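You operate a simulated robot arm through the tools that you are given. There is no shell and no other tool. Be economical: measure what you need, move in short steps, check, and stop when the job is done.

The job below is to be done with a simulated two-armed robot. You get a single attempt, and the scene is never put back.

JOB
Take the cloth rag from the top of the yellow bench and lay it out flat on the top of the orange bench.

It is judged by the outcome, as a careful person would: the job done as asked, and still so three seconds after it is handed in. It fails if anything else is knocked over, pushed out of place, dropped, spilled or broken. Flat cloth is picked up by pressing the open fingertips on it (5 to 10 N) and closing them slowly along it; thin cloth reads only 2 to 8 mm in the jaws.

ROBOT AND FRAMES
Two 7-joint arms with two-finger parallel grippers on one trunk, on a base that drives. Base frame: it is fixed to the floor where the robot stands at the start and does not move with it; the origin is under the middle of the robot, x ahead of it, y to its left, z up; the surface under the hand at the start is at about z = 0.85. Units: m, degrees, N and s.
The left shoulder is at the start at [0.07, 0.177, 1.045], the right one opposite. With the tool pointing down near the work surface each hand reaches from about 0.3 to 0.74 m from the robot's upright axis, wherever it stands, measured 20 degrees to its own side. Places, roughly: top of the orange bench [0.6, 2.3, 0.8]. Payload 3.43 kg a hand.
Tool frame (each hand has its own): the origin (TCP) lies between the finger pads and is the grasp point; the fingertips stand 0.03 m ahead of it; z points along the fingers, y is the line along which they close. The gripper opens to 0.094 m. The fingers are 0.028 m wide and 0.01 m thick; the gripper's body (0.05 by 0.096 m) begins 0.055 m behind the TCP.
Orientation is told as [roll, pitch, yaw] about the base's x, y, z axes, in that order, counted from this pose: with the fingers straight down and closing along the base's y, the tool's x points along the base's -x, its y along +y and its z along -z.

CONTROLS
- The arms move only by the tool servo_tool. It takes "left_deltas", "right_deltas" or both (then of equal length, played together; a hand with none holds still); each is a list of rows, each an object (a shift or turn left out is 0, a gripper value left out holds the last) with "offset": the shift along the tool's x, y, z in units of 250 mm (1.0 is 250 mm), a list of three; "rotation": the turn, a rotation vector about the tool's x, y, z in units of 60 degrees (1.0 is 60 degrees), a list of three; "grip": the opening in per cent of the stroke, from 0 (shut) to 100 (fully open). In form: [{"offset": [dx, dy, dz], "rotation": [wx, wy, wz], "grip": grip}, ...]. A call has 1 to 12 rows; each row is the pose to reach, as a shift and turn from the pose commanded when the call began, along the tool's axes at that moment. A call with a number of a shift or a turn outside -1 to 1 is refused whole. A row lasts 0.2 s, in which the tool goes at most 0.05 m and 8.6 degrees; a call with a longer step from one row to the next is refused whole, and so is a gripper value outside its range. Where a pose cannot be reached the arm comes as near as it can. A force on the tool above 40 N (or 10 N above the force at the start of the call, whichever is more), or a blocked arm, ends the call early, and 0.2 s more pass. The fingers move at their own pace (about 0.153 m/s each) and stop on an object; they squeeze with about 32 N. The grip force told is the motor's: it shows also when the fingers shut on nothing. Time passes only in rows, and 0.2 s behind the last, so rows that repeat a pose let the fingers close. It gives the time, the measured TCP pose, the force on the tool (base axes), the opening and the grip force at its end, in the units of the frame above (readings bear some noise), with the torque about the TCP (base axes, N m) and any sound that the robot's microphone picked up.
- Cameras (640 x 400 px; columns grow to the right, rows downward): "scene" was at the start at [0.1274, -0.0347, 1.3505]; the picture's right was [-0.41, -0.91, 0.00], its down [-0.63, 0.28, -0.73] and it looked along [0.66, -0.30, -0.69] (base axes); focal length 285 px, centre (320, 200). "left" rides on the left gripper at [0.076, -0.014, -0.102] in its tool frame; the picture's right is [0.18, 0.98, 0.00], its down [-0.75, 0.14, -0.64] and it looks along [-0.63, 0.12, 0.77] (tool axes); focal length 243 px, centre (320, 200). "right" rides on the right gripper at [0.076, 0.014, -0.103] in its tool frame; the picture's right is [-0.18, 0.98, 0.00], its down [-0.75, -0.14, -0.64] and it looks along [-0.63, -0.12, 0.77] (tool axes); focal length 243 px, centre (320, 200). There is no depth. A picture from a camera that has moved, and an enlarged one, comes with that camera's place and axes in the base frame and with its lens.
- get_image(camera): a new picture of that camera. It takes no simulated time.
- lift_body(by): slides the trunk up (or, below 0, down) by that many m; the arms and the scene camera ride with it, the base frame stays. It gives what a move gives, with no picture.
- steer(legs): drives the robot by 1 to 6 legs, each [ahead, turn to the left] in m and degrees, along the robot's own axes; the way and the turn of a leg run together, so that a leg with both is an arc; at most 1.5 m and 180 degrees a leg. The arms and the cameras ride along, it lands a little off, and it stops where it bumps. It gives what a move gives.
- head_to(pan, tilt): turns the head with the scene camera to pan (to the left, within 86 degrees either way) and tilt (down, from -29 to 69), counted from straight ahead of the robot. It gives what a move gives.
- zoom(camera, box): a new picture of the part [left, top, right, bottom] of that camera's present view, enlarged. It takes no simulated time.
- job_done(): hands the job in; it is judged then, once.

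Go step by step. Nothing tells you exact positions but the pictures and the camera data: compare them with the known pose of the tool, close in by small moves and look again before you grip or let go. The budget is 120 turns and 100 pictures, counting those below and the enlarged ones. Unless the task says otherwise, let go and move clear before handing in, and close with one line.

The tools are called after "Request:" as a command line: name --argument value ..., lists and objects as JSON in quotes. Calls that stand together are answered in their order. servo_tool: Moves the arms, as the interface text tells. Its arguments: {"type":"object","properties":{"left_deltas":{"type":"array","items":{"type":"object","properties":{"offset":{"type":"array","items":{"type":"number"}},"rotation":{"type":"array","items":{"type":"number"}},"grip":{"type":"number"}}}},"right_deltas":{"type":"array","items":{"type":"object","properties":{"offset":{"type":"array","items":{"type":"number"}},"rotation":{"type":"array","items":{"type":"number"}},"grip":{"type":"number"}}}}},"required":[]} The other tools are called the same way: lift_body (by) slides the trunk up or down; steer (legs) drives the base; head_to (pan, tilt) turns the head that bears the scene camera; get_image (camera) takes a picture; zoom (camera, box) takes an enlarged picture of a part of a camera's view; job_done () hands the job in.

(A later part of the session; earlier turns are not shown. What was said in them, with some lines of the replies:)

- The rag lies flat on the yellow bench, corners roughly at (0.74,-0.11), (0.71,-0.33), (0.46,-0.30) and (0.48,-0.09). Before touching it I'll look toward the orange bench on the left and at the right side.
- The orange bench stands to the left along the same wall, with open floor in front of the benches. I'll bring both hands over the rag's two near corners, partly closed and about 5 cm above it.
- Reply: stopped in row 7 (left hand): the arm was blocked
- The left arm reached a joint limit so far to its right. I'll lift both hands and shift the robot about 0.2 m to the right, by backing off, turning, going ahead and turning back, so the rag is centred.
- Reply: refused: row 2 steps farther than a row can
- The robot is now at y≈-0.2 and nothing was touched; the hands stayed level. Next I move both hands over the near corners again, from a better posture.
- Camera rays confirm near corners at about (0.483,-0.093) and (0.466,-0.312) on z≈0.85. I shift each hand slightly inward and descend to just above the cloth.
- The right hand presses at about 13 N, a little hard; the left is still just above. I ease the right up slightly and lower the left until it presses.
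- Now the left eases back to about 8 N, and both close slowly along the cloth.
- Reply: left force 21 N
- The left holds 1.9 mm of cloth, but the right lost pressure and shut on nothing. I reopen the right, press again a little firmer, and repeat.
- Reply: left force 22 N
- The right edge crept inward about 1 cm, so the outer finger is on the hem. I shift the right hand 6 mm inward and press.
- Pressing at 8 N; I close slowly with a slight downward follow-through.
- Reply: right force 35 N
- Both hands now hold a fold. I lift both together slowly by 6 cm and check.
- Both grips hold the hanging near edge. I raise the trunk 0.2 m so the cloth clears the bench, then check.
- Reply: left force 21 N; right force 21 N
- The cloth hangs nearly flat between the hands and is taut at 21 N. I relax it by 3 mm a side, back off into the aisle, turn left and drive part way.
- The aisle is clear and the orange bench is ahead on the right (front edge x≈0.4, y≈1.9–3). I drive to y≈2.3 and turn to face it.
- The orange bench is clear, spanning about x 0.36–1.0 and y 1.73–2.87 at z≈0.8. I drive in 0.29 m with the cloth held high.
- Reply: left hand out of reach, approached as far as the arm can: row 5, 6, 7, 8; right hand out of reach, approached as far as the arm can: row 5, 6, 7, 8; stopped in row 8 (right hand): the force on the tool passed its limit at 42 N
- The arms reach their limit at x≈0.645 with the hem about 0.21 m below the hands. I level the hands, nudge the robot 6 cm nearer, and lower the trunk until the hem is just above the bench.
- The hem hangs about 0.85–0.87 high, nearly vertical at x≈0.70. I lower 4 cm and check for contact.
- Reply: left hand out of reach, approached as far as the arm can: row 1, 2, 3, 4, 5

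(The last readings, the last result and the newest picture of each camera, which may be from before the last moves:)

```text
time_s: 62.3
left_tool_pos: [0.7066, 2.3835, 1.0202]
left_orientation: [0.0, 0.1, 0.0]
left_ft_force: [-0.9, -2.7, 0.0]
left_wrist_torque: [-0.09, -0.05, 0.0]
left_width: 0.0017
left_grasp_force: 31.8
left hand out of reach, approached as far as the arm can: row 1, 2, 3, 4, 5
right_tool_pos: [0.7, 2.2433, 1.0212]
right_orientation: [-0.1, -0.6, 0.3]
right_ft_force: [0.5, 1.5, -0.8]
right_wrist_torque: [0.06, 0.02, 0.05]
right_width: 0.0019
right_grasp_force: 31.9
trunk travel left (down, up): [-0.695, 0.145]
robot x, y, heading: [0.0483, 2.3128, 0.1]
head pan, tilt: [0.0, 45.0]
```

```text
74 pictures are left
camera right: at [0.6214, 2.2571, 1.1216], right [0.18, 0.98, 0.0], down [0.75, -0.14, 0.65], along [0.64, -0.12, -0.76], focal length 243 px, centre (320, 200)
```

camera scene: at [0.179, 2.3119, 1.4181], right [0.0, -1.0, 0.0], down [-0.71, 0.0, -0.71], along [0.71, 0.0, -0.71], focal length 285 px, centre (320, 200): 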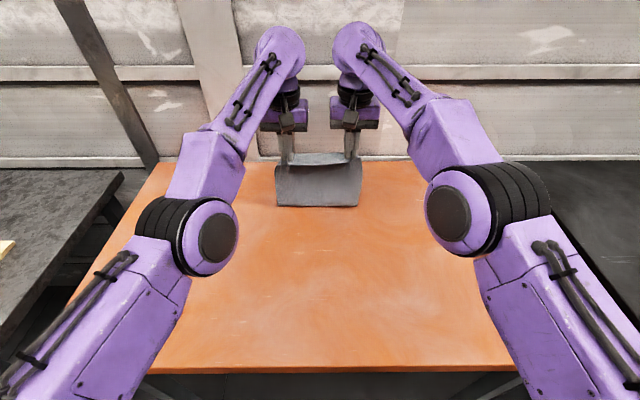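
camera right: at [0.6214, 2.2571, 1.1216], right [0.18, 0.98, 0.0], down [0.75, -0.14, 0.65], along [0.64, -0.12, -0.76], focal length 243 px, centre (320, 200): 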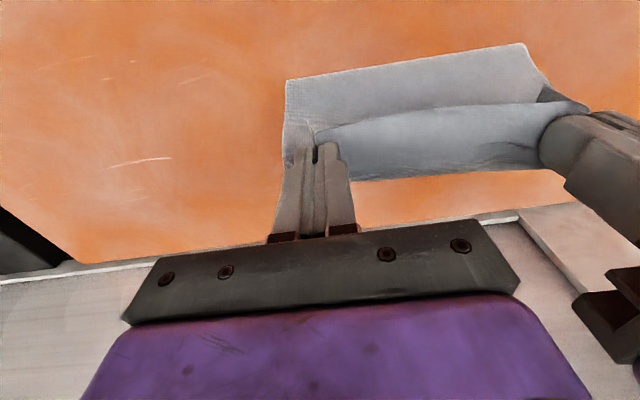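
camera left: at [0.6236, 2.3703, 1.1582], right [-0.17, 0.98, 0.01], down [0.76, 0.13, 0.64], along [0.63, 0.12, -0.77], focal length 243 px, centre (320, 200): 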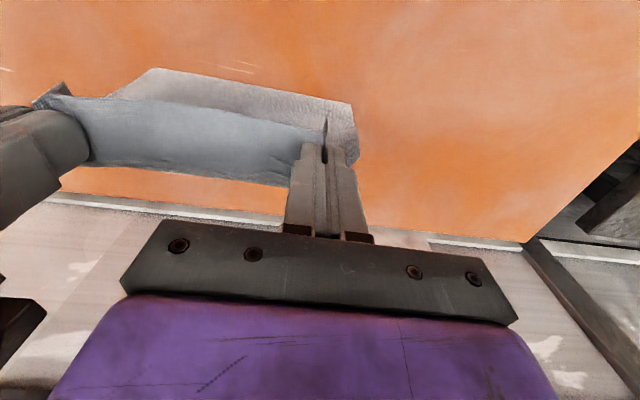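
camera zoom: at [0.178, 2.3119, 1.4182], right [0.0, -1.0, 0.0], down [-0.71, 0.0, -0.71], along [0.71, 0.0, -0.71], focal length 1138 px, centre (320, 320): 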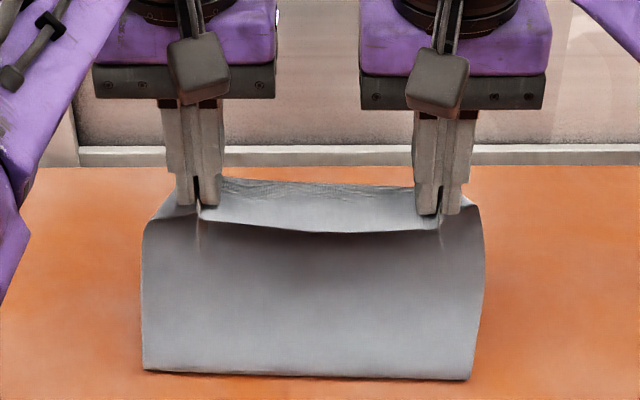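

Triangulating the hem and bench edge shows the bench top is really at z≈0.85, so the hem already rests on it with about 4 cm of slack. I lift back out of the slack, then sweep the hands toward the robot so the hem trails on the far side.

Request:
servo_tool --left_deltas '[{"offset": [0.02, 0, -0.08]}, {"offset": [0.03, 0, -0.16]}, {"offset": [0.03, 0, -0.19]}, {"offset": [0.09, 0, -0.19]}, {"offset": [0.16, 0, -0.18]}, {"offset": [0.25, 0, -0.16]}, {"offset": [0.35, 0, -0.12]}, {"offset": [0.43, 0, -0.08]}, {"offset": [0.43, 0, -0.08]}]' --right_deltas '[{"offset": [0, 0, -0.08]}, {"offset": [0, 0, -0.16]}, {"offset": [0, 0, -0.19]}, {"offset": [0.06, 0, -0.19]}, {"offset": [0.13, 0, -0.18]}, {"offset": [0.22, 0, -0.16]}, {"offset": [0.32, 0, -0.12]}, {"offset": [0.4, 0, -0.08]}, {"offset": [0.4, 0, -0.08]}]'

Request:
get_image --camera "scene"

Request:
get_image --camera "right"

```text
time_s: 64.3
left_tool_pos: [0.6912, 2.3593, 1.0619]
left_orientation: [-0.2, 0.3, -0.2]
left_ft_force: [-12.6, -12.7, -3.2]
left_wrist_torque: [-0.39, 0.42, -0.15]
left_width: 0.0019
left_grasp_force: 32.0
left hand out of reach, approached as far as the arm can: row 4, 5, 6, 7, 8, 9
right_tool_pos: [0.6, 2.2458, 1.0405]
right_orientation: [0.1, -0.7, 0.1]
right_ft_force: [13.3, 12.8, 3.8]
right_wrist_torque: [0.44, -0.42, -0.09]
right_width: 0.0017
right_grasp_force: 32.3
trunk travel left (down, up): [-0.695, 0.145]
robot x, y, heading: [0.0463, 2.3122, 0.1]
head pan, tilt: [0.0, 45.0]
```

```text
73 pictures are left
camera scene: at [0.1786, 2.3117, 1.4181], right [0.0, -1.0, 0.0], down [-0.71, 0.0, -0.71], along [0.71, 0.0, -0.71], focal length 285 px, centre (320, 200)
```

scene: 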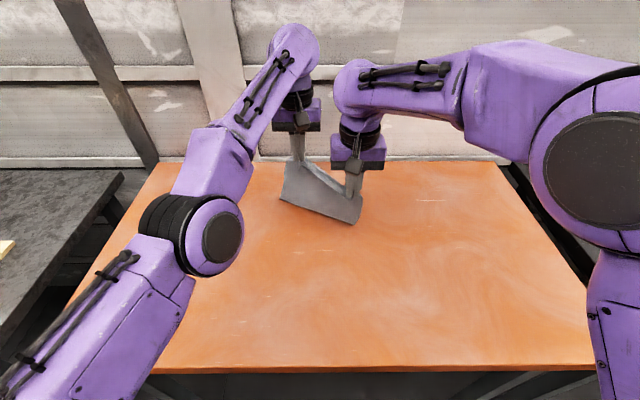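

```text
72 pictures are left
camera right: at [0.5218, 2.259, 1.141], right [0.18, 0.98, 0.0], down [0.75, -0.14, 0.65], along [0.64, -0.12, -0.76], focal length 243 px, centre (320, 200)
```

right: 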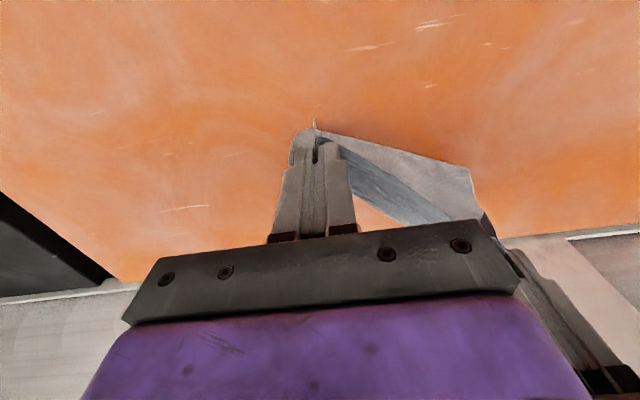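

The left arm stuck in its stretched posture while the right came back, so the cloth is skewed. I bring the right hand back level and test small moves of the left.

Request:
servo_tool --right_deltas '[{"offset": [-0.1, 0, -0.03]}, {"offset": [-0.2, 0, -0.06]}, {"offset": [-0.3, 0, -0.09]}, {"offset": [-0.34, 0, -0.1]}, {"offset": [-0.34, 0, -0.1]}]'

Request:
servo_tool --left_deltas '[{"offset": [0, 0, -0.02]}, {"offset": [0, 0, -0.04]}, {"offset": [0, 0, -0.04]}]'

```text
time_s: 65.5
left_tool_pos: [0.6903, 2.3602, 1.0633]
left_orientation: [0.0, 0.1, -0.2]
left_ft_force: [-0.4, 0.0, -0.4]
left_wrist_torque: [0.01, 0.03, 0.01]
left_width: 0.0019
left_grasp_force: 32.6
right_tool_pos: [0.6831, 2.2457, 1.0632]
right_orientation: [-0.1, -0.5, 0.0]
right_ft_force: [-0.1, 0.5, 0.1]
right_wrist_torque: [0.0, -0.03, 0.01]
right_width: 0.0016
right_grasp_force: 31.8
trunk travel left (down, up): [-0.695, 0.145]
robot x, y, heading: [0.0418, 2.3122, -0.1]
head pan, tilt: [0.0, 45.0]
```

```text
time_s: 66.3
left_tool_pos: [0.6896, 2.3589, 1.0758]
left_orientation: [0.0, 0.1, -0.1]
left_ft_force: [0.7, -0.5, -0.5]
left_wrist_torque: [-0.01, -0.01, 0.01]
left_width: 0.002
left_grasp_force: 31.9
right_tool_pos: [0.6843, 2.2457, 1.0629]
right_orientation: [0.0, -0.4, 0.1]
right_ft_force: [0.0, -0.1, -0.4]
right_wrist_torque: [-0.01, 0.0, 0.01]
right_width: 0.0015
right_grasp_force: 32.1
trunk travel left (down, up): [-0.695, 0.145]
robot x, y, heading: [0.0415, 2.3125, 0.2]
head pan, tilt: [0.0, 45.0]
```

The left responds again. I move both back 6 cm together while restoring the left hand's sideways spacing.

Request:
servo_tool --left_deltas '[{"offset": [0.04, 0.02, 0]}, {"offset": [0.08, 0.04, 0]}, {"offset": [0.12, 0.06, 0]}, {"offset": [0.18, 0.08, 0]}, {"offset": [0.26, 0.09, 0]}, {"offset": [0.26, 0.09, 0]}]' --right_deltas '[{"offset": [0.02, 0, -0.01]}, {"offset": [0.06, 0, -0.03]}, {"offset": [0.1, 0, -0.05]}, {"offset": [0.16, 0, -0.05]}, {"offset": [0.24, 0, -0.05]}, {"offset": [0.24, 0, -0.05]}]'

Request:
get_image --camera "scene"

```text
time_s: 67.7
left_tool_pos: [0.6262, 2.3784, 1.0784]
left_orientation: [0.0, 0.1, -0.1]
left_ft_force: [-0.6, 0.5, -0.7]
left_wrist_torque: [0.02, 0.02, -0.01]
left_width: 0.0019
left_grasp_force: 32.1
right_tool_pos: [0.6253, 2.2453, 1.0764]
right_orientation: [-0.1, -0.5, 0.1]
right_ft_force: [1.1, 0.0, -0.4]
right_wrist_torque: [0.02, 0.04, 0.02]
right_width: 0.002
right_grasp_force: 32.2
trunk travel left (down, up): [-0.695, 0.145]
robot x, y, heading: [0.0473, 2.3102, 0.1]
head pan, tilt: [0.0, 45.0]
```

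```text
71 pictures are left
camera scene: at [0.1798, 2.3118, 1.4179], right [0.0, -1.0, 0.0], down [-0.71, 0.0, -0.71], along [0.71, 0.0, -0.71], focal length 285 px, centre (320, 200)
```

scene: 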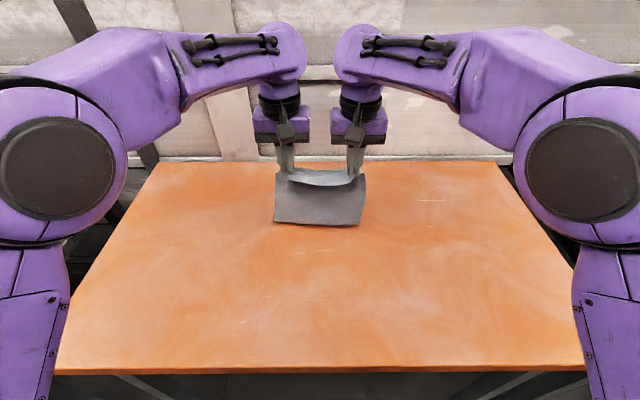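

Both arms are back in a good posture and level. I extend slightly, let the cloth settle, then start the sweep back with the hem touching down.

Request:
servo_tool --left_deltas '[{"offset": [-0.07, 0.01, -0.04]}, {"offset": [-0.136, 0.024, -0.05]}, {"offset": [-0.136, 0.024, -0.05]}, {"offset": [-0.136, 0.024, -0.05]}, {"offset": [-0.12, 0.024, 0.0]}, {"offset": [-0.05, 0.024, 0.04]}, {"offset": [0.04, 0.024, 0.06]}, {"offset": [0.14, 0.024, 0.08]}, {"offset": [0.24, 0.024, 0.11]}, {"offset": [0.34, 0.024, 0.15]}, {"offset": [0.34, 0.024, 0.15]}]' --right_deltas '[{"offset": [-0.07, -0.004, -0.04]}, {"offset": [-0.136, -0.008, -0.05]}, {"offset": [-0.136, -0.008, -0.05]}, {"offset": [-0.136, -0.008, -0.05]}, {"offset": [-0.12, -0.008, 0.0]}, {"offset": [-0.05, -0.008, 0.04]}, {"offset": [0.04, -0.008, 0.06]}, {"offset": [0.14, -0.008, 0.08]}, {"offset": [0.24, -0.008, 0.11]}, {"offset": [0.34, -0.008, 0.15]}, {"offset": [0.34, -0.008, 0.15]}]'

Request:
get_image --camera "scene"

Request:
get_image --camera "left"

```text
time_s: 70.1
left_tool_pos: [0.5425, 2.3845, 1.0419]
left_orientation: [0.0, 0.1, 0.0]
left_ft_force: [1.0, -5.6, -0.6]
left_wrist_torque: [-0.16, 0.02, 0.02]
left_width: 0.0018
left_grasp_force: 32.1
right_tool_pos: [0.5412, 2.2423, 1.0375]
right_orientation: [0.0, -0.3, 0.1]
right_ft_force: [-0.3, 5.2, 0.8]
right_wrist_torque: [0.18, -0.03, 0.05]
right_width: 0.0019
right_grasp_force: 32.0
trunk travel left (down, up): [-0.695, 0.145]
robot x, y, heading: [0.0451, 2.3116, -0.1]
head pan, tilt: [0.0, 45.0]
```

```text
70 pictures are left
camera scene: at [0.1793, 2.3119, 1.418], right [0.0, -1.0, 0.0], down [-0.71, 0.0, -0.71], along [0.71, 0.0, -0.71], focal length 285 px, centre (320, 200)
```

scene: 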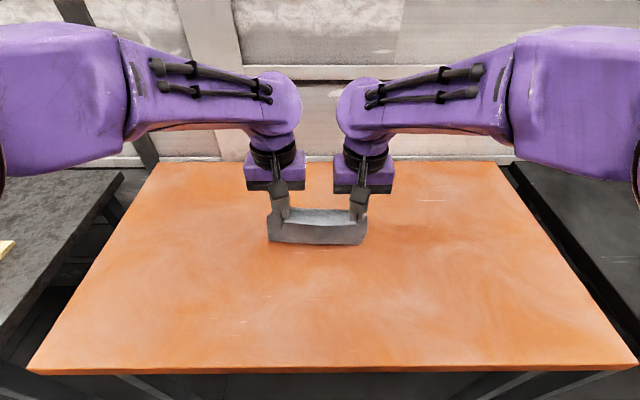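

```text
69 pictures are left
camera left: at [0.4669, 2.3696, 1.1444], right [-0.18, 0.98, 0.0], down [0.76, 0.14, 0.64], along [0.63, 0.12, -0.77], focal length 243 px, centre (320, 200)
```

left: 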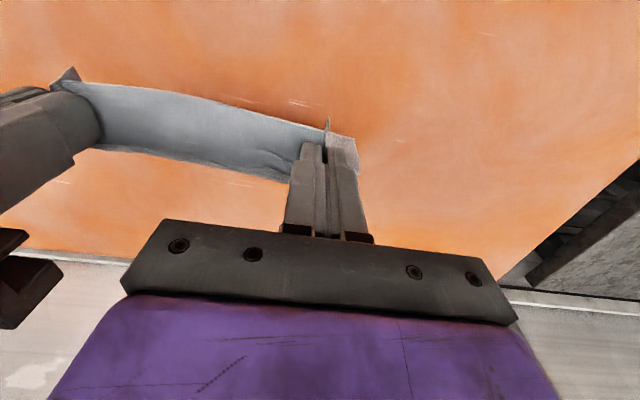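

The cloth now trails to the far side as intended. I continue the arc down toward the bench.

Request:
servo_tool --left_deltas '[{"offset": [0.09, 0, 0.085]}, {"offset": [0.17, 0, 0.185]}, {"offset": [0.24, 0, 0.28]}, {"offset": [0.3, 0, 0.37]}, {"offset": [0.34, 0, 0.455]}, {"offset": [0.38, 0, 0.535]}, {"offset": [0.38, 0, 0.535]}]' --right_deltas '[{"offset": [0.09, 0, 0.08]}, {"offset": [0.17, 0, 0.175]}, {"offset": [0.24, 0, 0.265]}, {"offset": [0.3, 0, 0.355]}, {"offset": [0.34, 0, 0.44]}, {"offset": [0.38, 0, 0.52]}, {"offset": [0.38, 0, 0.52]}]'

Request:
zoom --camera "scene" --box '[200, 150, 440, 300]'

Request:
get_image --camera "left"

```text
time_s: 71.7
left_tool_pos: [0.4454, 2.3842, 0.9082]
left_orientation: [0.0, 0.1, -0.2]
left_ft_force: [0.1, -7.2, 0.4]
left_wrist_torque: [-0.2, 0.04, 0.01]
left_width: 0.0019
left_grasp_force: 32.2
right_tool_pos: [0.4451, 2.2417, 0.9072]
right_orientation: [0.0, -0.6, 0.2]
right_ft_force: [-1.2, 7.1, 0.2]
right_wrist_torque: [0.26, 0.03, 0.07]
right_width: 0.0022
right_grasp_force: 32.3
trunk travel left (down, up): [-0.695, 0.145]
robot x, y, heading: [0.0447, 2.31, 0.2]
head pan, tilt: [0.0, 45.0]
```

```text
2.67 times, centred on (320, 225) of scene
camera zoom: at [0.1778, 2.3119, 1.4182], right [0.0, -1.0, 0.0], down [-0.71, 0.0, -0.71], along [0.71, 0.0, -0.71], focal length 759 px, centre (320, 133)
```

zoom: 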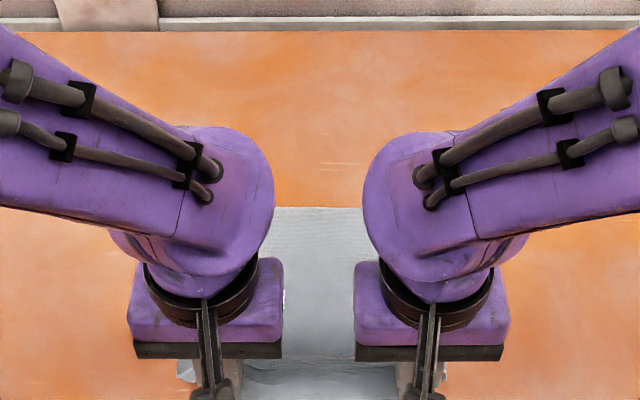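

```text
67 pictures are left
camera left: at [0.3703, 2.3697, 1.0103], right [-0.18, 0.98, 0.0], down [0.75, 0.14, 0.64], along [0.63, 0.12, -0.77], focal length 243 px, centre (320, 200)
```

left: 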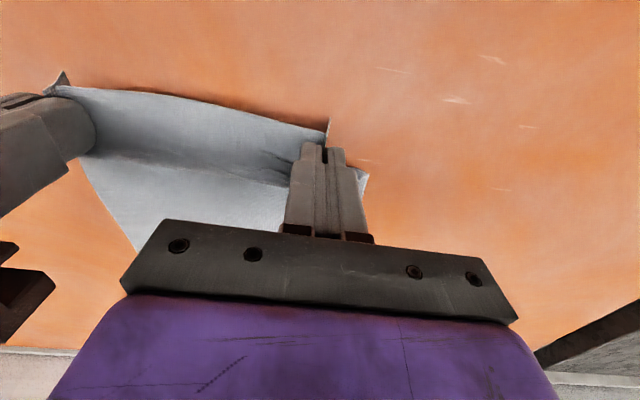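

The far hem lies at x≈0.64 and the cloth stretches back toward the hands. I finish: pull back 2 cm and lower to about 2 mm above contact.

Request:
servo_tool --left_deltas '[{"offset": [0.04, 0, 0.035]}, {"offset": [0.07, 0, 0.065]}, {"offset": [0.08, 0, 0.09]}, {"offset": [0.08, 0, 0.1]}, {"offset": [0.08, 0, 0.1]}]' --right_deltas '[{"offset": [0.04, 0, 0.035]}, {"offset": [0.07, 0, 0.065]}, {"offset": [0.08, 0, 0.088]}, {"offset": [0.08, 0, 0.096]}, {"offset": [0.08, 0, 0.096]}]'

Request:
get_image --camera "left"

Request:
zoom --camera "scene" --box '[200, 180, 440, 330]'

```text
time_s: 72.9
left_tool_pos: [0.4253, 2.385, 0.8846]
left_orientation: [0.0, 0.1, -0.2]
left_ft_force: [0.3, -5.3, -0.3]
left_wrist_torque: [-0.17, -0.01, 0.0]
left_width: 0.0016
left_grasp_force: 32.2
right_tool_pos: [0.4249, 2.2425, 0.8828]
right_orientation: [-0.1, -0.5, 0.2]
right_ft_force: [-0.1, 5.4, -0.5]
right_wrist_torque: [0.17, 0.02, 0.05]
right_width: 0.0018
right_grasp_force: 31.7
trunk travel left (down, up): [-0.695, 0.145]
robot x, y, heading: [0.0445, 2.3129, 0.2]
head pan, tilt: [0.0, 45.0]
```

```text
66 pictures are left
camera left: at [0.3499, 2.3692, 0.986], right [-0.18, 0.98, 0.0], down [0.76, 0.14, 0.64], along [0.63, 0.12, -0.77], focal length 243 px, centre (320, 200)
```

left: 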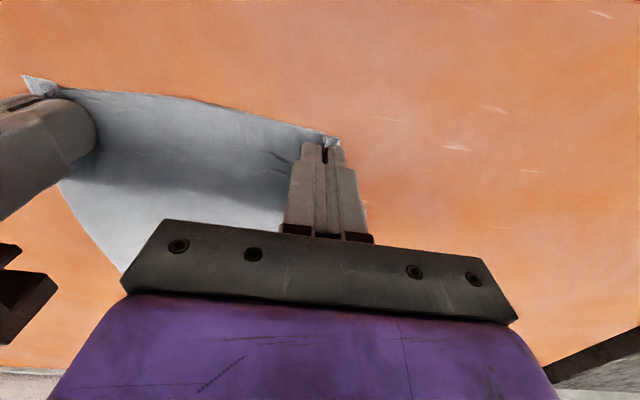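

```text
2.67 times, centred on (320, 255) of scene
camera zoom: at [0.178, 2.3119, 1.4182], right [0.0, -1.0, 0.0], down [-0.71, 0.0, -0.71], along [0.71, 0.0, -0.71], focal length 759 px, centre (320, 53)
```

zoom: 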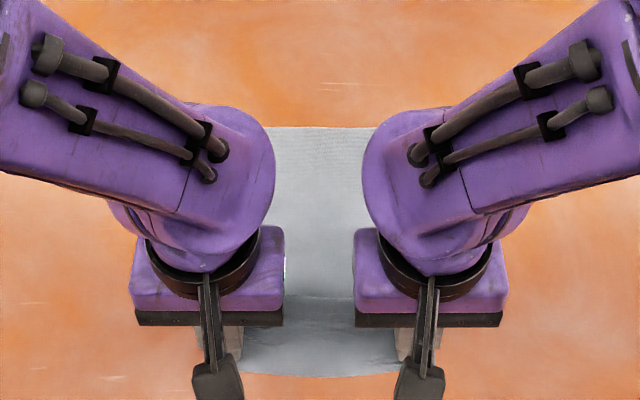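

The hem stayed put at x≈0.645 and the cloth is nearly down. I pull 1 cm more to straighten, touch down lightly, and check the force before opening.

Request:
servo_tool --left_deltas '[{"offset": [0.02, 0, 0.0]}, {"offset": [0.04, 0, 0.008]}, {"offset": [0.04, 0, 0.014]}, {"offset": [0.04, 0, 0.014]}]' --right_deltas '[{"offset": [0.02, 0, 0.0]}, {"offset": [0.04, 0, 0.004]}, {"offset": [0.04, 0, 0.008]}, {"offset": [0.04, 0, 0.008]}]'

Request:
zoom --camera "scene" --box '[200, 180, 440, 330]'

```text
time_s: 73.9
left_tool_pos: [0.4157, 2.384, 0.8816]
left_orientation: [-0.1, -0.2, 0.1]
left_ft_force: [2.2, -4.2, 17.3]
left_wrist_torque: [0.01, -0.07, 0.01]
left_width: 0.002
left_grasp_force: 32.4
right_tool_pos: [0.4152, 2.2429, 0.8805]
right_orientation: [0.0, -0.5, 0.2]
right_ft_force: [-0.1, 5.3, 2.3]
right_wrist_torque: [0.17, 0.01, 0.06]
right_width: 0.0019
right_grasp_force: 31.8
trunk travel left (down, up): [-0.695, 0.145]
robot x, y, heading: [0.0478, 2.3143, -0.1]
head pan, tilt: [0.0, 45.0]
```

```text
2.67 times, centred on (320, 255) of scene
camera zoom: at [0.1767, 2.3119, 1.4186], right [0.0, -1.0, 0.0], down [-0.71, 0.0, -0.71], along [0.71, 0.0, -0.71], focal length 759 px, centre (320, 53)
```

zoom: 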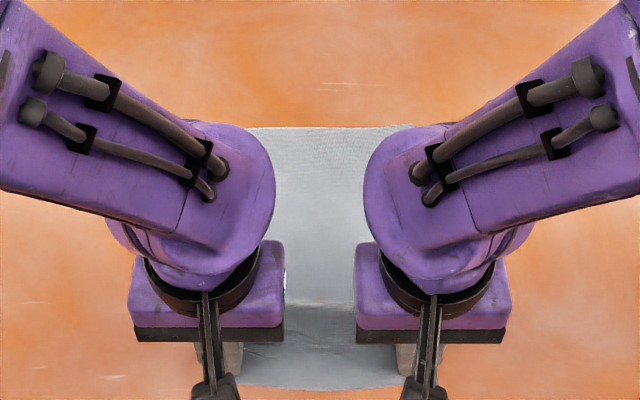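

Contact is made. I ease the left a little, then open both slowly to spread the pinched folds back out.

Request:
servo_tool --left_deltas '[{"offset": [0, 0, -0.003], "grip": 0}, {"offset": [0, 0, -0.003], "grip": 4}, {"offset": [0, 0, -0.003], "grip": 8}, {"offset": [0, 0, -0.003], "grip": 12}, {"offset": [0, 0, -0.003], "grip": 16}, {"offset": [0, 0, -0.003], "grip": 20}, {"offset": [0, 0, -0.003], "grip": 24}, {"offset": [0, 0, -0.003], "grip": 28}, {"offset": [0, 0, -0.003], "grip": 32}, {"offset": [0, 0, -0.003], "grip": 32}]' --right_deltas '[{"offset": [0, 0, 0.001], "grip": 0}, {"offset": [0, 0, 0.001], "grip": 4}, {"offset": [0, 0, 0.001], "grip": 8}, {"offset": [0, 0, 0.001], "grip": 12}, {"offset": [0, 0, 0.001], "grip": 16}, {"offset": [0, 0, 0.001], "grip": 20}, {"offset": [0, 0, 0.001], "grip": 24}, {"offset": [0, 0, 0.001], "grip": 28}, {"offset": [0, 0, 0.001], "grip": 32}, {"offset": [0, 0, 0.001], "grip": 32}]'

Request:
get_image --camera "left"

Request:
get_image --camera "right"

```text
time_s: 76.1
left_tool_pos: [0.4139, 2.3833, 0.8818]
left_orientation: [0.0, 0.0, -0.1]
left_ft_force: [-0.4, -0.4, 9.0]
left_wrist_torque: [0.15, -0.01, 0.0]
left_width: 0.0291
left_grasp_force: 0.1
right_tool_pos: [0.4147, 2.2414, 0.8823]
right_orientation: [0.0, -0.6, 0.1]
right_ft_force: [-0.5, -0.2, 9.1]
right_wrist_torque: [-0.02, 0.08, -0.02]
right_width: 0.027
right_grasp_force: 0.0
trunk travel left (down, up): [-0.695, 0.145]
robot x, y, heading: [0.0435, 2.3154, -0.1]
head pan, tilt: [0.0, 45.0]
```

```text
63 pictures are left
camera left: at [0.3385, 2.369, 0.9835], right [-0.18, 0.98, 0.0], down [0.75, 0.14, 0.64], along [0.63, 0.12, -0.77], focal length 243 px, centre (320, 200)
```

left: 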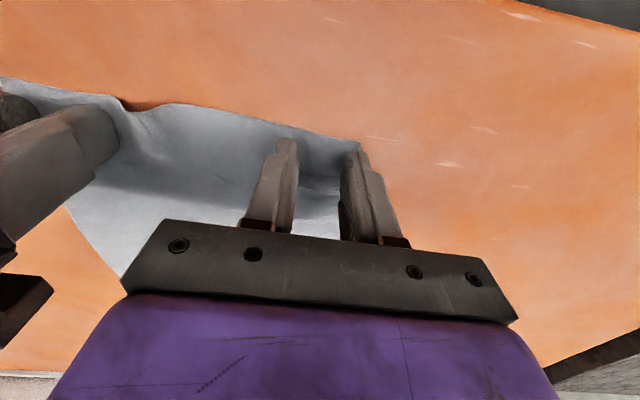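

```text
62 pictures are left
camera right: at [0.3367, 2.2548, 0.9835], right [0.18, 0.98, 0.0], down [0.75, -0.14, 0.65], along [0.64, -0.12, -0.76], focal length 243 px, centre (320, 200)
```

right: 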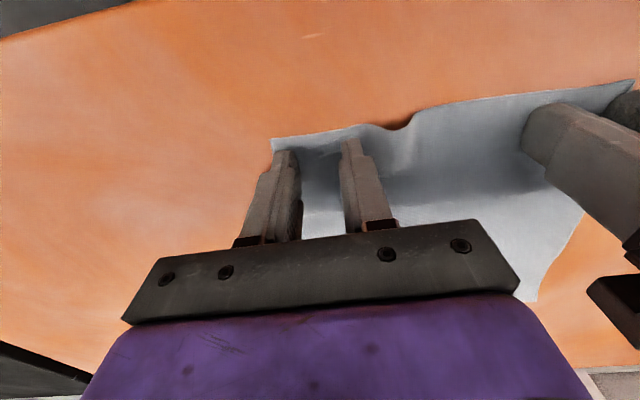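

The folds opened well; a small wave of about 2 cm remains between the hands. I drag both hands outward while pressing lightly, to pull it out.

Request:
servo_tool --left_deltas '[{"offset": [0, 0.008, 0]}, {"offset": [0, 0.016, 0]}, {"offset": [0, 0.024, 0]}, {"offset": [0, 0.03, 0]}, {"offset": [0, 0.036, 0]}, {"offset": [0, 0.036, 0]}]' --right_deltas '[{"offset": [0, -0.014, 0]}, {"offset": [0, -0.028, 0]}, {"offset": [0, -0.042, 0]}, {"offset": [0, -0.056, 0]}, {"offset": [0, -0.068, 0]}, {"offset": [0, -0.068, 0]}]'

Request:
get_image --camera "left"

Request:
get_image --camera "right"

```text
time_s: 77.5
left_tool_pos: [0.4157, 2.3927, 0.8825]
left_orientation: [0.0, 0.1, -0.1]
left_ft_force: [1.5, -4.7, 8.8]
left_wrist_torque: [0.03, -0.02, 0.01]
left_width: 0.0274
left_grasp_force: 0.0
right_tool_pos: [0.4152, 2.2243, 0.8814]
right_orientation: [0.1, -0.5, 0.2]
right_ft_force: [0.0, 2.6, 4.4]
right_wrist_torque: [0.14, 0.04, -0.03]
right_width: 0.0306
right_grasp_force: 0.2
trunk travel left (down, up): [-0.695, 0.145]
robot x, y, heading: [0.0497, 2.3122, 0.2]
head pan, tilt: [0.0, 45.0]
```

```text
61 pictures are left
camera left: at [0.3392, 2.3778, 0.9835], right [-0.18, 0.98, 0.0], down [0.75, 0.14, 0.64], along [0.63, 0.12, -0.77], focal length 243 px, centre (320, 200)
```

left: 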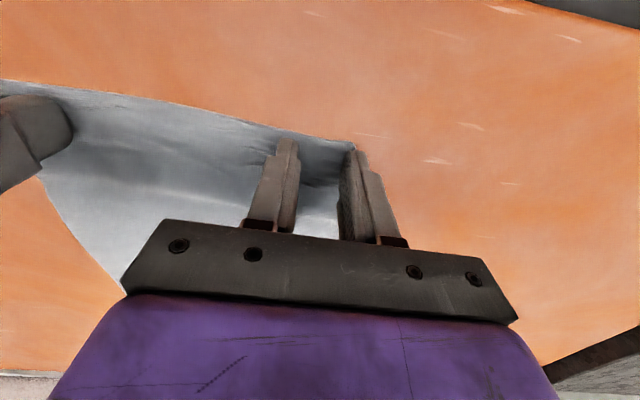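

```text
60 pictures are left
camera right: at [0.3367, 2.2379, 0.9836], right [0.18, 0.98, 0.0], down [0.75, -0.14, 0.65], along [0.64, -0.12, -0.76], focal length 243 px, centre (320, 200)
```

right: 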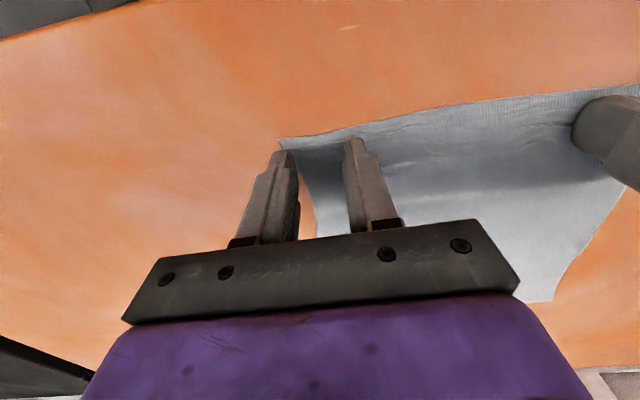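

The wave is gone and the near edge is straight. I lift both hands straight up and look.

Request:
servo_tool --left_deltas '[{"offset": [0, 0, -0.02]}, {"offset": [0, 0, -0.06]}, {"offset": [0, 0, -0.15]}, {"offset": [0, 0, -0.3]}, {"offset": [0, 0.1, -0.45]}, {"offset": [0, 0.25, -0.55]}, {"offset": [0, 0.42, -0.6]}, {"offset": [0, 0.6, -0.6]}, {"offset": [0, 0.6, -0.6]}]' --right_deltas '[{"offset": [0, 0, -0.02]}, {"offset": [0, 0, -0.06]}, {"offset": [0, 0, -0.15]}, {"offset": [0, 0, -0.3]}, {"offset": [0, -0.1, -0.45]}, {"offset": [0, -0.25, -0.55]}, {"offset": [0, -0.42, -0.6]}, {"offset": [0, -0.6, -0.6]}, {"offset": [0, -0.6, -0.6]}]'

Request:
get_image --camera "scene"

Request:
zoom --camera "scene" --box '[220, 200, 420, 325]'

```text
time_s: 79.5
left_tool_pos: [0.4172, 2.5445, 1.0309]
left_orientation: [0.1, 0.2, 0.0]
left_ft_force: [-0.2, -0.3, 0.1]
left_wrist_torque: [0.01, 0.01, 0.0]
left_width: 0.0299
left_grasp_force: 0.0
right_tool_pos: [0.4169, 2.074, 1.0293]
right_orientation: [-0.1, -0.5, 0.1]
right_ft_force: [0.9, 0.0, -0.5]
right_wrist_torque: [0.0, -0.03, -0.03]
right_width: 0.03
right_grasp_force: 0.1
trunk travel left (down, up): [-0.695, 0.145]
robot x, y, heading: [0.0467, 2.3114, -0.0]
head pan, tilt: [0.0, 45.0]
```

```text
59 pictures are left
camera scene: at [0.1781, 2.3118, 1.4181], right [0.0, -1.0, 0.0], down [-0.71, 0.0, -0.71], along [0.71, 0.0, -0.71], focal length 285 px, centre (320, 200)
```

scene: 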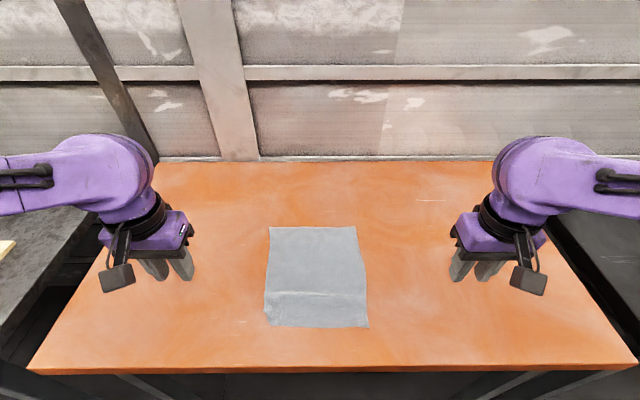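

```text
3.20 times, centred on (320, 262) of scene
camera zoom: at [0.1781, 2.3118, 1.4181], right [0.0, -1.0, 0.0], down [-0.71, 0.0, -0.71], along [0.71, 0.0, -0.71], focal length 911 px, centre (320, 0)
```

zoom: 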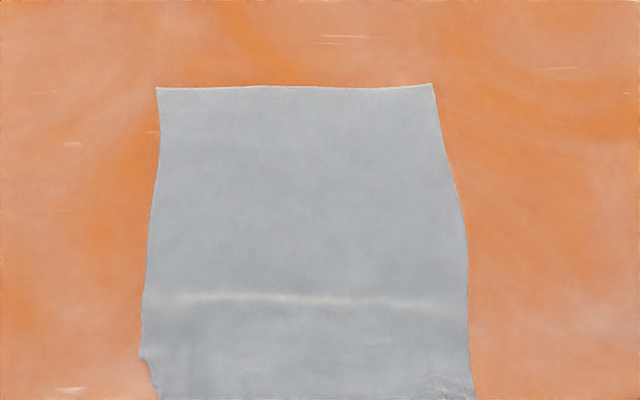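

The rag is laid out at full length (x 0.39–0.645), with a slight ridge across at x≈0.467 and a small kink at the left near corner. I take a closer look.

Request:
zoom --camera "scene" --box '[250, 270, 390, 350]'

Request:
get_image --camera "left"

```text
4.57 times, centred on (320, 310) of scene
camera zoom: at [0.1781, 2.3118, 1.4181], right [0.0, -1.0, 0.0], down [-0.71, 0.0, -0.71], along [0.71, 0.0, -0.71], focal length 1301 px, centre (320, -303)
```

zoom: 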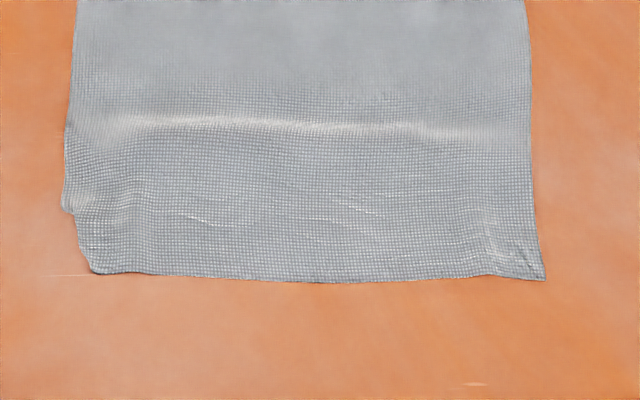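

```text
56 pictures are left
camera left: at [0.3415, 2.5298, 1.1339], right [-0.18, 0.98, 0.0], down [0.75, 0.14, 0.64], along [0.63, 0.12, -0.77], focal length 243 px, centre (320, 200)
```

left: 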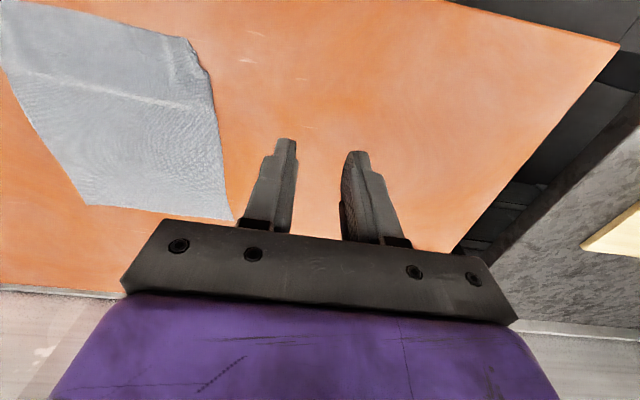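

A low ridge remains and the left near corner is pulled in by about 2 cm. I'll bring the hands back, press lightly, and smooth that corner outward and the near edge toward the robot.

Request:
servo_tool --left_deltas '[{"offset": [0, -0.15, 0], "grip": 0}, {"offset": [0, -0.32, 0.05]}, {"offset": [0, -0.46, 0.15]}, {"offset": [0, -0.56, 0.28]}, {"offset": [0, -0.624, 0.42]}, {"offset": [0, -0.624, 0.52]}, {"offset": [0, -0.624, 0.564]}, {"offset": [0, -0.624, 0.564]}]' --right_deltas '[{"offset": [0, 0.15, 0]}, {"offset": [0, 0.32, 0.05]}, {"offset": [0, 0.48, 0.15]}, {"offset": [0, 0.6, 0.28]}, {"offset": [0, 0.67, 0.42]}, {"offset": [0, 0.7, 0.52]}, {"offset": [0, 0.7, 0.556]}, {"offset": [0, 0.7, 0.556]}]'

Request:
servo_tool --left_deltas '[{"offset": [0, 0, 0.01]}, {"offset": [0, 0, 0.02]}, {"offset": [0, 0, 0.028]}, {"offset": [0, 0, 0.032]}, {"offset": [0, 0, 0.032]}]' --right_deltas '[{"offset": [0, 0, 0.01]}, {"offset": [0, 0, 0.02]}, {"offset": [0, 0, 0.028]}, {"offset": [0, 0, 0.032]}, {"offset": [0, 0, 0.032]}]'

Request:
get_image --camera "left"

```text
time_s: 81.3
left_tool_pos: [0.4143, 2.3874, 0.8904]
left_orientation: [0.0, 0.1, -0.2]
left_ft_force: [0.5, 0.0, 1.4]
left_wrist_torque: [-0.02, 0.0, -0.02]
left_width: 0.0
left_grasp_force: 32.0
right_tool_pos: [0.4159, 2.2509, 0.8903]
right_orientation: [-0.1, -0.5, 0.2]
right_ft_force: [0.4, -0.1, 0.0]
right_wrist_torque: [-0.02, 0.01, -0.04]
right_width: 0.0301
right_grasp_force: 0.0
trunk travel left (down, up): [-0.695, 0.145]
robot x, y, heading: [0.0444, 2.312, -0.1]
head pan, tilt: [0.0, 45.0]
```

```text
time_s: 82.5
left_tool_pos: [0.416, 2.3882, 0.8816]
left_orientation: [0.0, 0.1, 0.0]
left_ft_force: [0.2, -0.1, -0.2]
left_wrist_torque: [-0.04, 0.01, 0.0]
left_width: 0.0
left_grasp_force: 31.9
right_tool_pos: [0.4158, 2.2504, 0.885]
right_orientation: [-0.2, -0.5, 0.2]
right_ft_force: [0.2, -0.1, -0.4]
right_wrist_torque: [0.0, 0.01, -0.01]
right_width: 0.03
right_grasp_force: 0.0
trunk travel left (down, up): [-0.695, 0.145]
robot x, y, heading: [0.0446, 2.3079, -0.1]
head pan, tilt: [0.0, 45.0]
```

```text
55 pictures are left
camera left: at [0.34, 2.3726, 0.9839], right [-0.18, 0.98, 0.0], down [0.75, 0.14, 0.64], along [0.63, 0.12, -0.77], focal length 243 px, centre (320, 200)
```

left: 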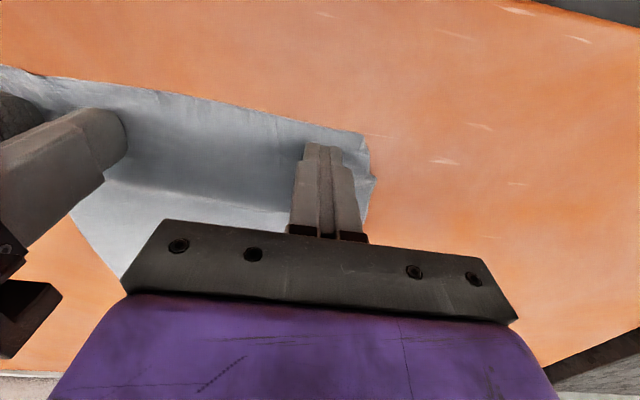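

Fingertips are just above the cloth. I press both down lightly.

Request:
servo_tool --left_deltas '[{"offset": [0, 0, 0.003]}, {"offset": [0, 0, 0.005]}, {"offset": [0, 0, 0.006]}, {"offset": [0, 0, 0.006]}]' --right_deltas '[{"offset": [0, 0, 0.006]}, {"offset": [0, 0, 0.011]}, {"offset": [0, 0, 0.016]}, {"offset": [0, 0, 0.016]}]'

```text
time_s: 83.5
left_tool_pos: [0.4149, 2.3862, 0.8816]
left_orientation: [0.0, 0.0, -0.1]
left_ft_force: [0.2, 0.7, 3.8]
left_wrist_torque: [0.0, -0.02, -0.01]
left_width: 0.0002
left_grasp_force: 32.1
right_tool_pos: [0.4149, 2.2505, 0.8812]
right_orientation: [-0.1, -0.7, 0.1]
right_ft_force: [0.2, -3.4, 14.9]
right_wrist_torque: [-0.2, 0.17, 0.08]
right_width: 0.0301
right_grasp_force: 0.4
trunk travel left (down, up): [-0.695, 0.145]
robot x, y, heading: [0.0456, 2.3135, -0.1]
head pan, tilt: [0.0, 45.0]
```

Pressure is adequate. I drag the left corner outward 2 cm, then both back 8 mm toward the robot.

Request:
servo_tool --left_deltas '[{"offset": [0, 0.016, 0.001]}, {"offset": [0, 0.032, 0.001]}, {"offset": [0, 0.048, 0.001]}, {"offset": [0, 0.064, 0.001]}, {"offset": [0, 0.08, 0.001]}, {"offset": [0.01, 0.08, 0.001]}, {"offset": [0.02, 0.08, 0.001]}, {"offset": [0.032, 0.08, 0.001]}, {"offset": [0.032, 0.08, 0.001]}]' --right_deltas '[{"offset": [0, 0, -0.001]}, {"offset": [0, 0, -0.001]}, {"offset": [0, 0, -0.001]}, {"offset": [0, 0, -0.001]}, {"offset": [0, 0, -0.001]}, {"offset": [0.01, 0, -0.001]}, {"offset": [0.02, 0, -0.001]}, {"offset": [0.032, 0, -0.001]}, {"offset": [0.032, 0, -0.001]}]'

Request:
get_image --camera "left"

```text
time_s: 85.5
left_tool_pos: [0.4061, 2.4065, 0.8815]
left_orientation: [0.0, -0.1, 0.0]
left_ft_force: [4.5, -6.7, 15.6]
left_wrist_torque: [-0.21, 0.06, 0.03]
left_width: 0.0
left_grasp_force: 32.2
right_tool_pos: [0.4061, 2.2506, 0.8806]
right_orientation: [0.1, -0.6, 0.1]
right_ft_force: [3.2, 6.9, 16.6]
right_wrist_torque: [0.07, 0.1, -0.05]
right_width: 0.0306
right_grasp_force: 0.6
trunk travel left (down, up): [-0.695, 0.145]
robot x, y, heading: [0.0455, 2.3107, -0.1]
head pan, tilt: [0.0, 45.0]
```

```text
54 pictures are left
camera left: at [0.3307, 2.3923, 0.983], right [-0.18, 0.98, 0.0], down [0.75, 0.14, 0.64], along [0.63, 0.12, -0.77], focal length 243 px, centre (320, 200)
```

left: 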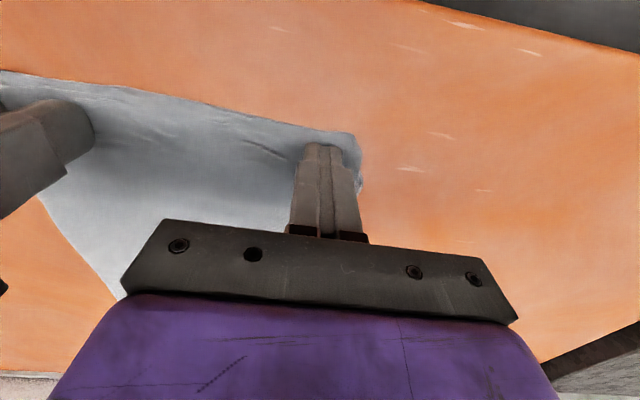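

The corner moved out and the ridge looks smoothed. I lift both hands clear and inspect.

Request:
servo_tool --left_deltas '[{"offset": [0, 0, -0.02]}, {"offset": [0, 0, -0.06]}, {"offset": [0, 0, -0.15]}, {"offset": [0, 0, -0.3]}, {"offset": [0, 0.1, -0.45]}, {"offset": [0, 0.25, -0.55]}, {"offset": [0, 0.42, -0.6]}, {"offset": [0, 0.58, -0.6]}, {"offset": [0, 0.58, -0.6]}]' --right_deltas '[{"offset": [0, 0, -0.02]}, {"offset": [0, 0, -0.06]}, {"offset": [0, 0, -0.15]}, {"offset": [0, 0, -0.3]}, {"offset": [0, -0.1, -0.45]}, {"offset": [0, -0.25, -0.55]}, {"offset": [0, -0.42, -0.6]}, {"offset": [0, -0.6, -0.6]}, {"offset": [0, -0.6, -0.6]}]'

Request:
zoom --camera "scene" --box '[220, 215, 420, 340]'

Request:
zoom --camera "scene" --box '[250, 270, 390, 350]'

```text
time_s: 87.5
left_tool_pos: [0.4088, 2.553, 1.0302]
left_orientation: [-0.1, 0.1, 0.0]
left_ft_force: [0.8, 0.3, 0.0]
left_wrist_torque: [-0.03, 0.02, 0.02]
left_width: 0.0002
left_grasp_force: 31.4
right_tool_pos: [0.4074, 2.099, 1.0312]
right_orientation: [-0.2, -0.5, 0.2]
right_ft_force: [0.7, -0.3, 0.1]
right_wrist_torque: [-0.02, 0.01, -0.01]
right_width: 0.0301
right_grasp_force: 0.1
trunk travel left (down, up): [-0.695, 0.145]
robot x, y, heading: [0.0485, 2.3102, 0.3]
head pan, tilt: [0.0, 45.0]
```

```text
3.20 times, centred on (320, 278) of scene
camera zoom: at [0.1781, 2.3121, 1.4181], right [0.0, -1.0, 0.0], down [-0.71, 0.0, -0.71], along [0.71, 0.0, -0.71], focal length 911 px, centre (320, -48)
```

zoom: 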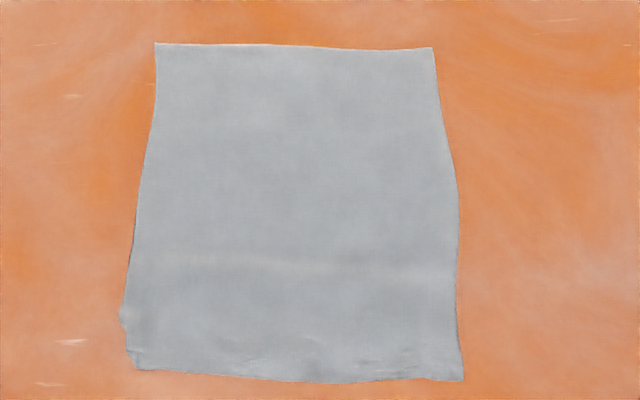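

```text
4.57 times, centred on (320, 310) of scene
camera zoom: at [0.1781, 2.3121, 1.4181], right [0.0, -1.0, 0.0], down [-0.71, 0.0, -0.71], along [0.71, 0.0, -0.71], focal length 1301 px, centre (320, -303)
```

zoom: 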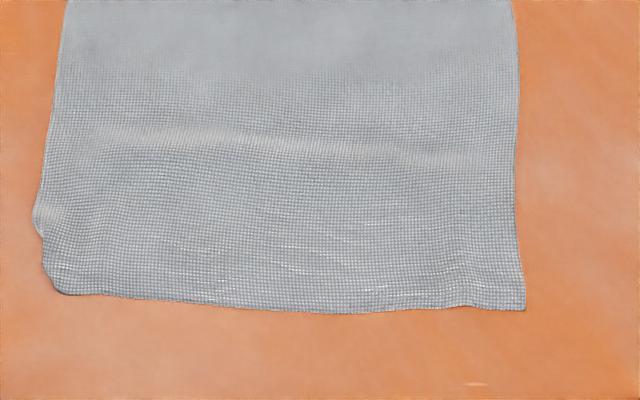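

The rag lies flat and smooth on top of the orange bench, only its left near corner is turned in by about a centimetre, and both hands are clear. I hand the job in.

Request:
job_done

```text
The job is handed in.
```

The rag is off the yellow bench and lies flat on top of the orange bench, apart from its left near corner, which is turned in by about a centimetre. I saw nothing else knocked or moved.
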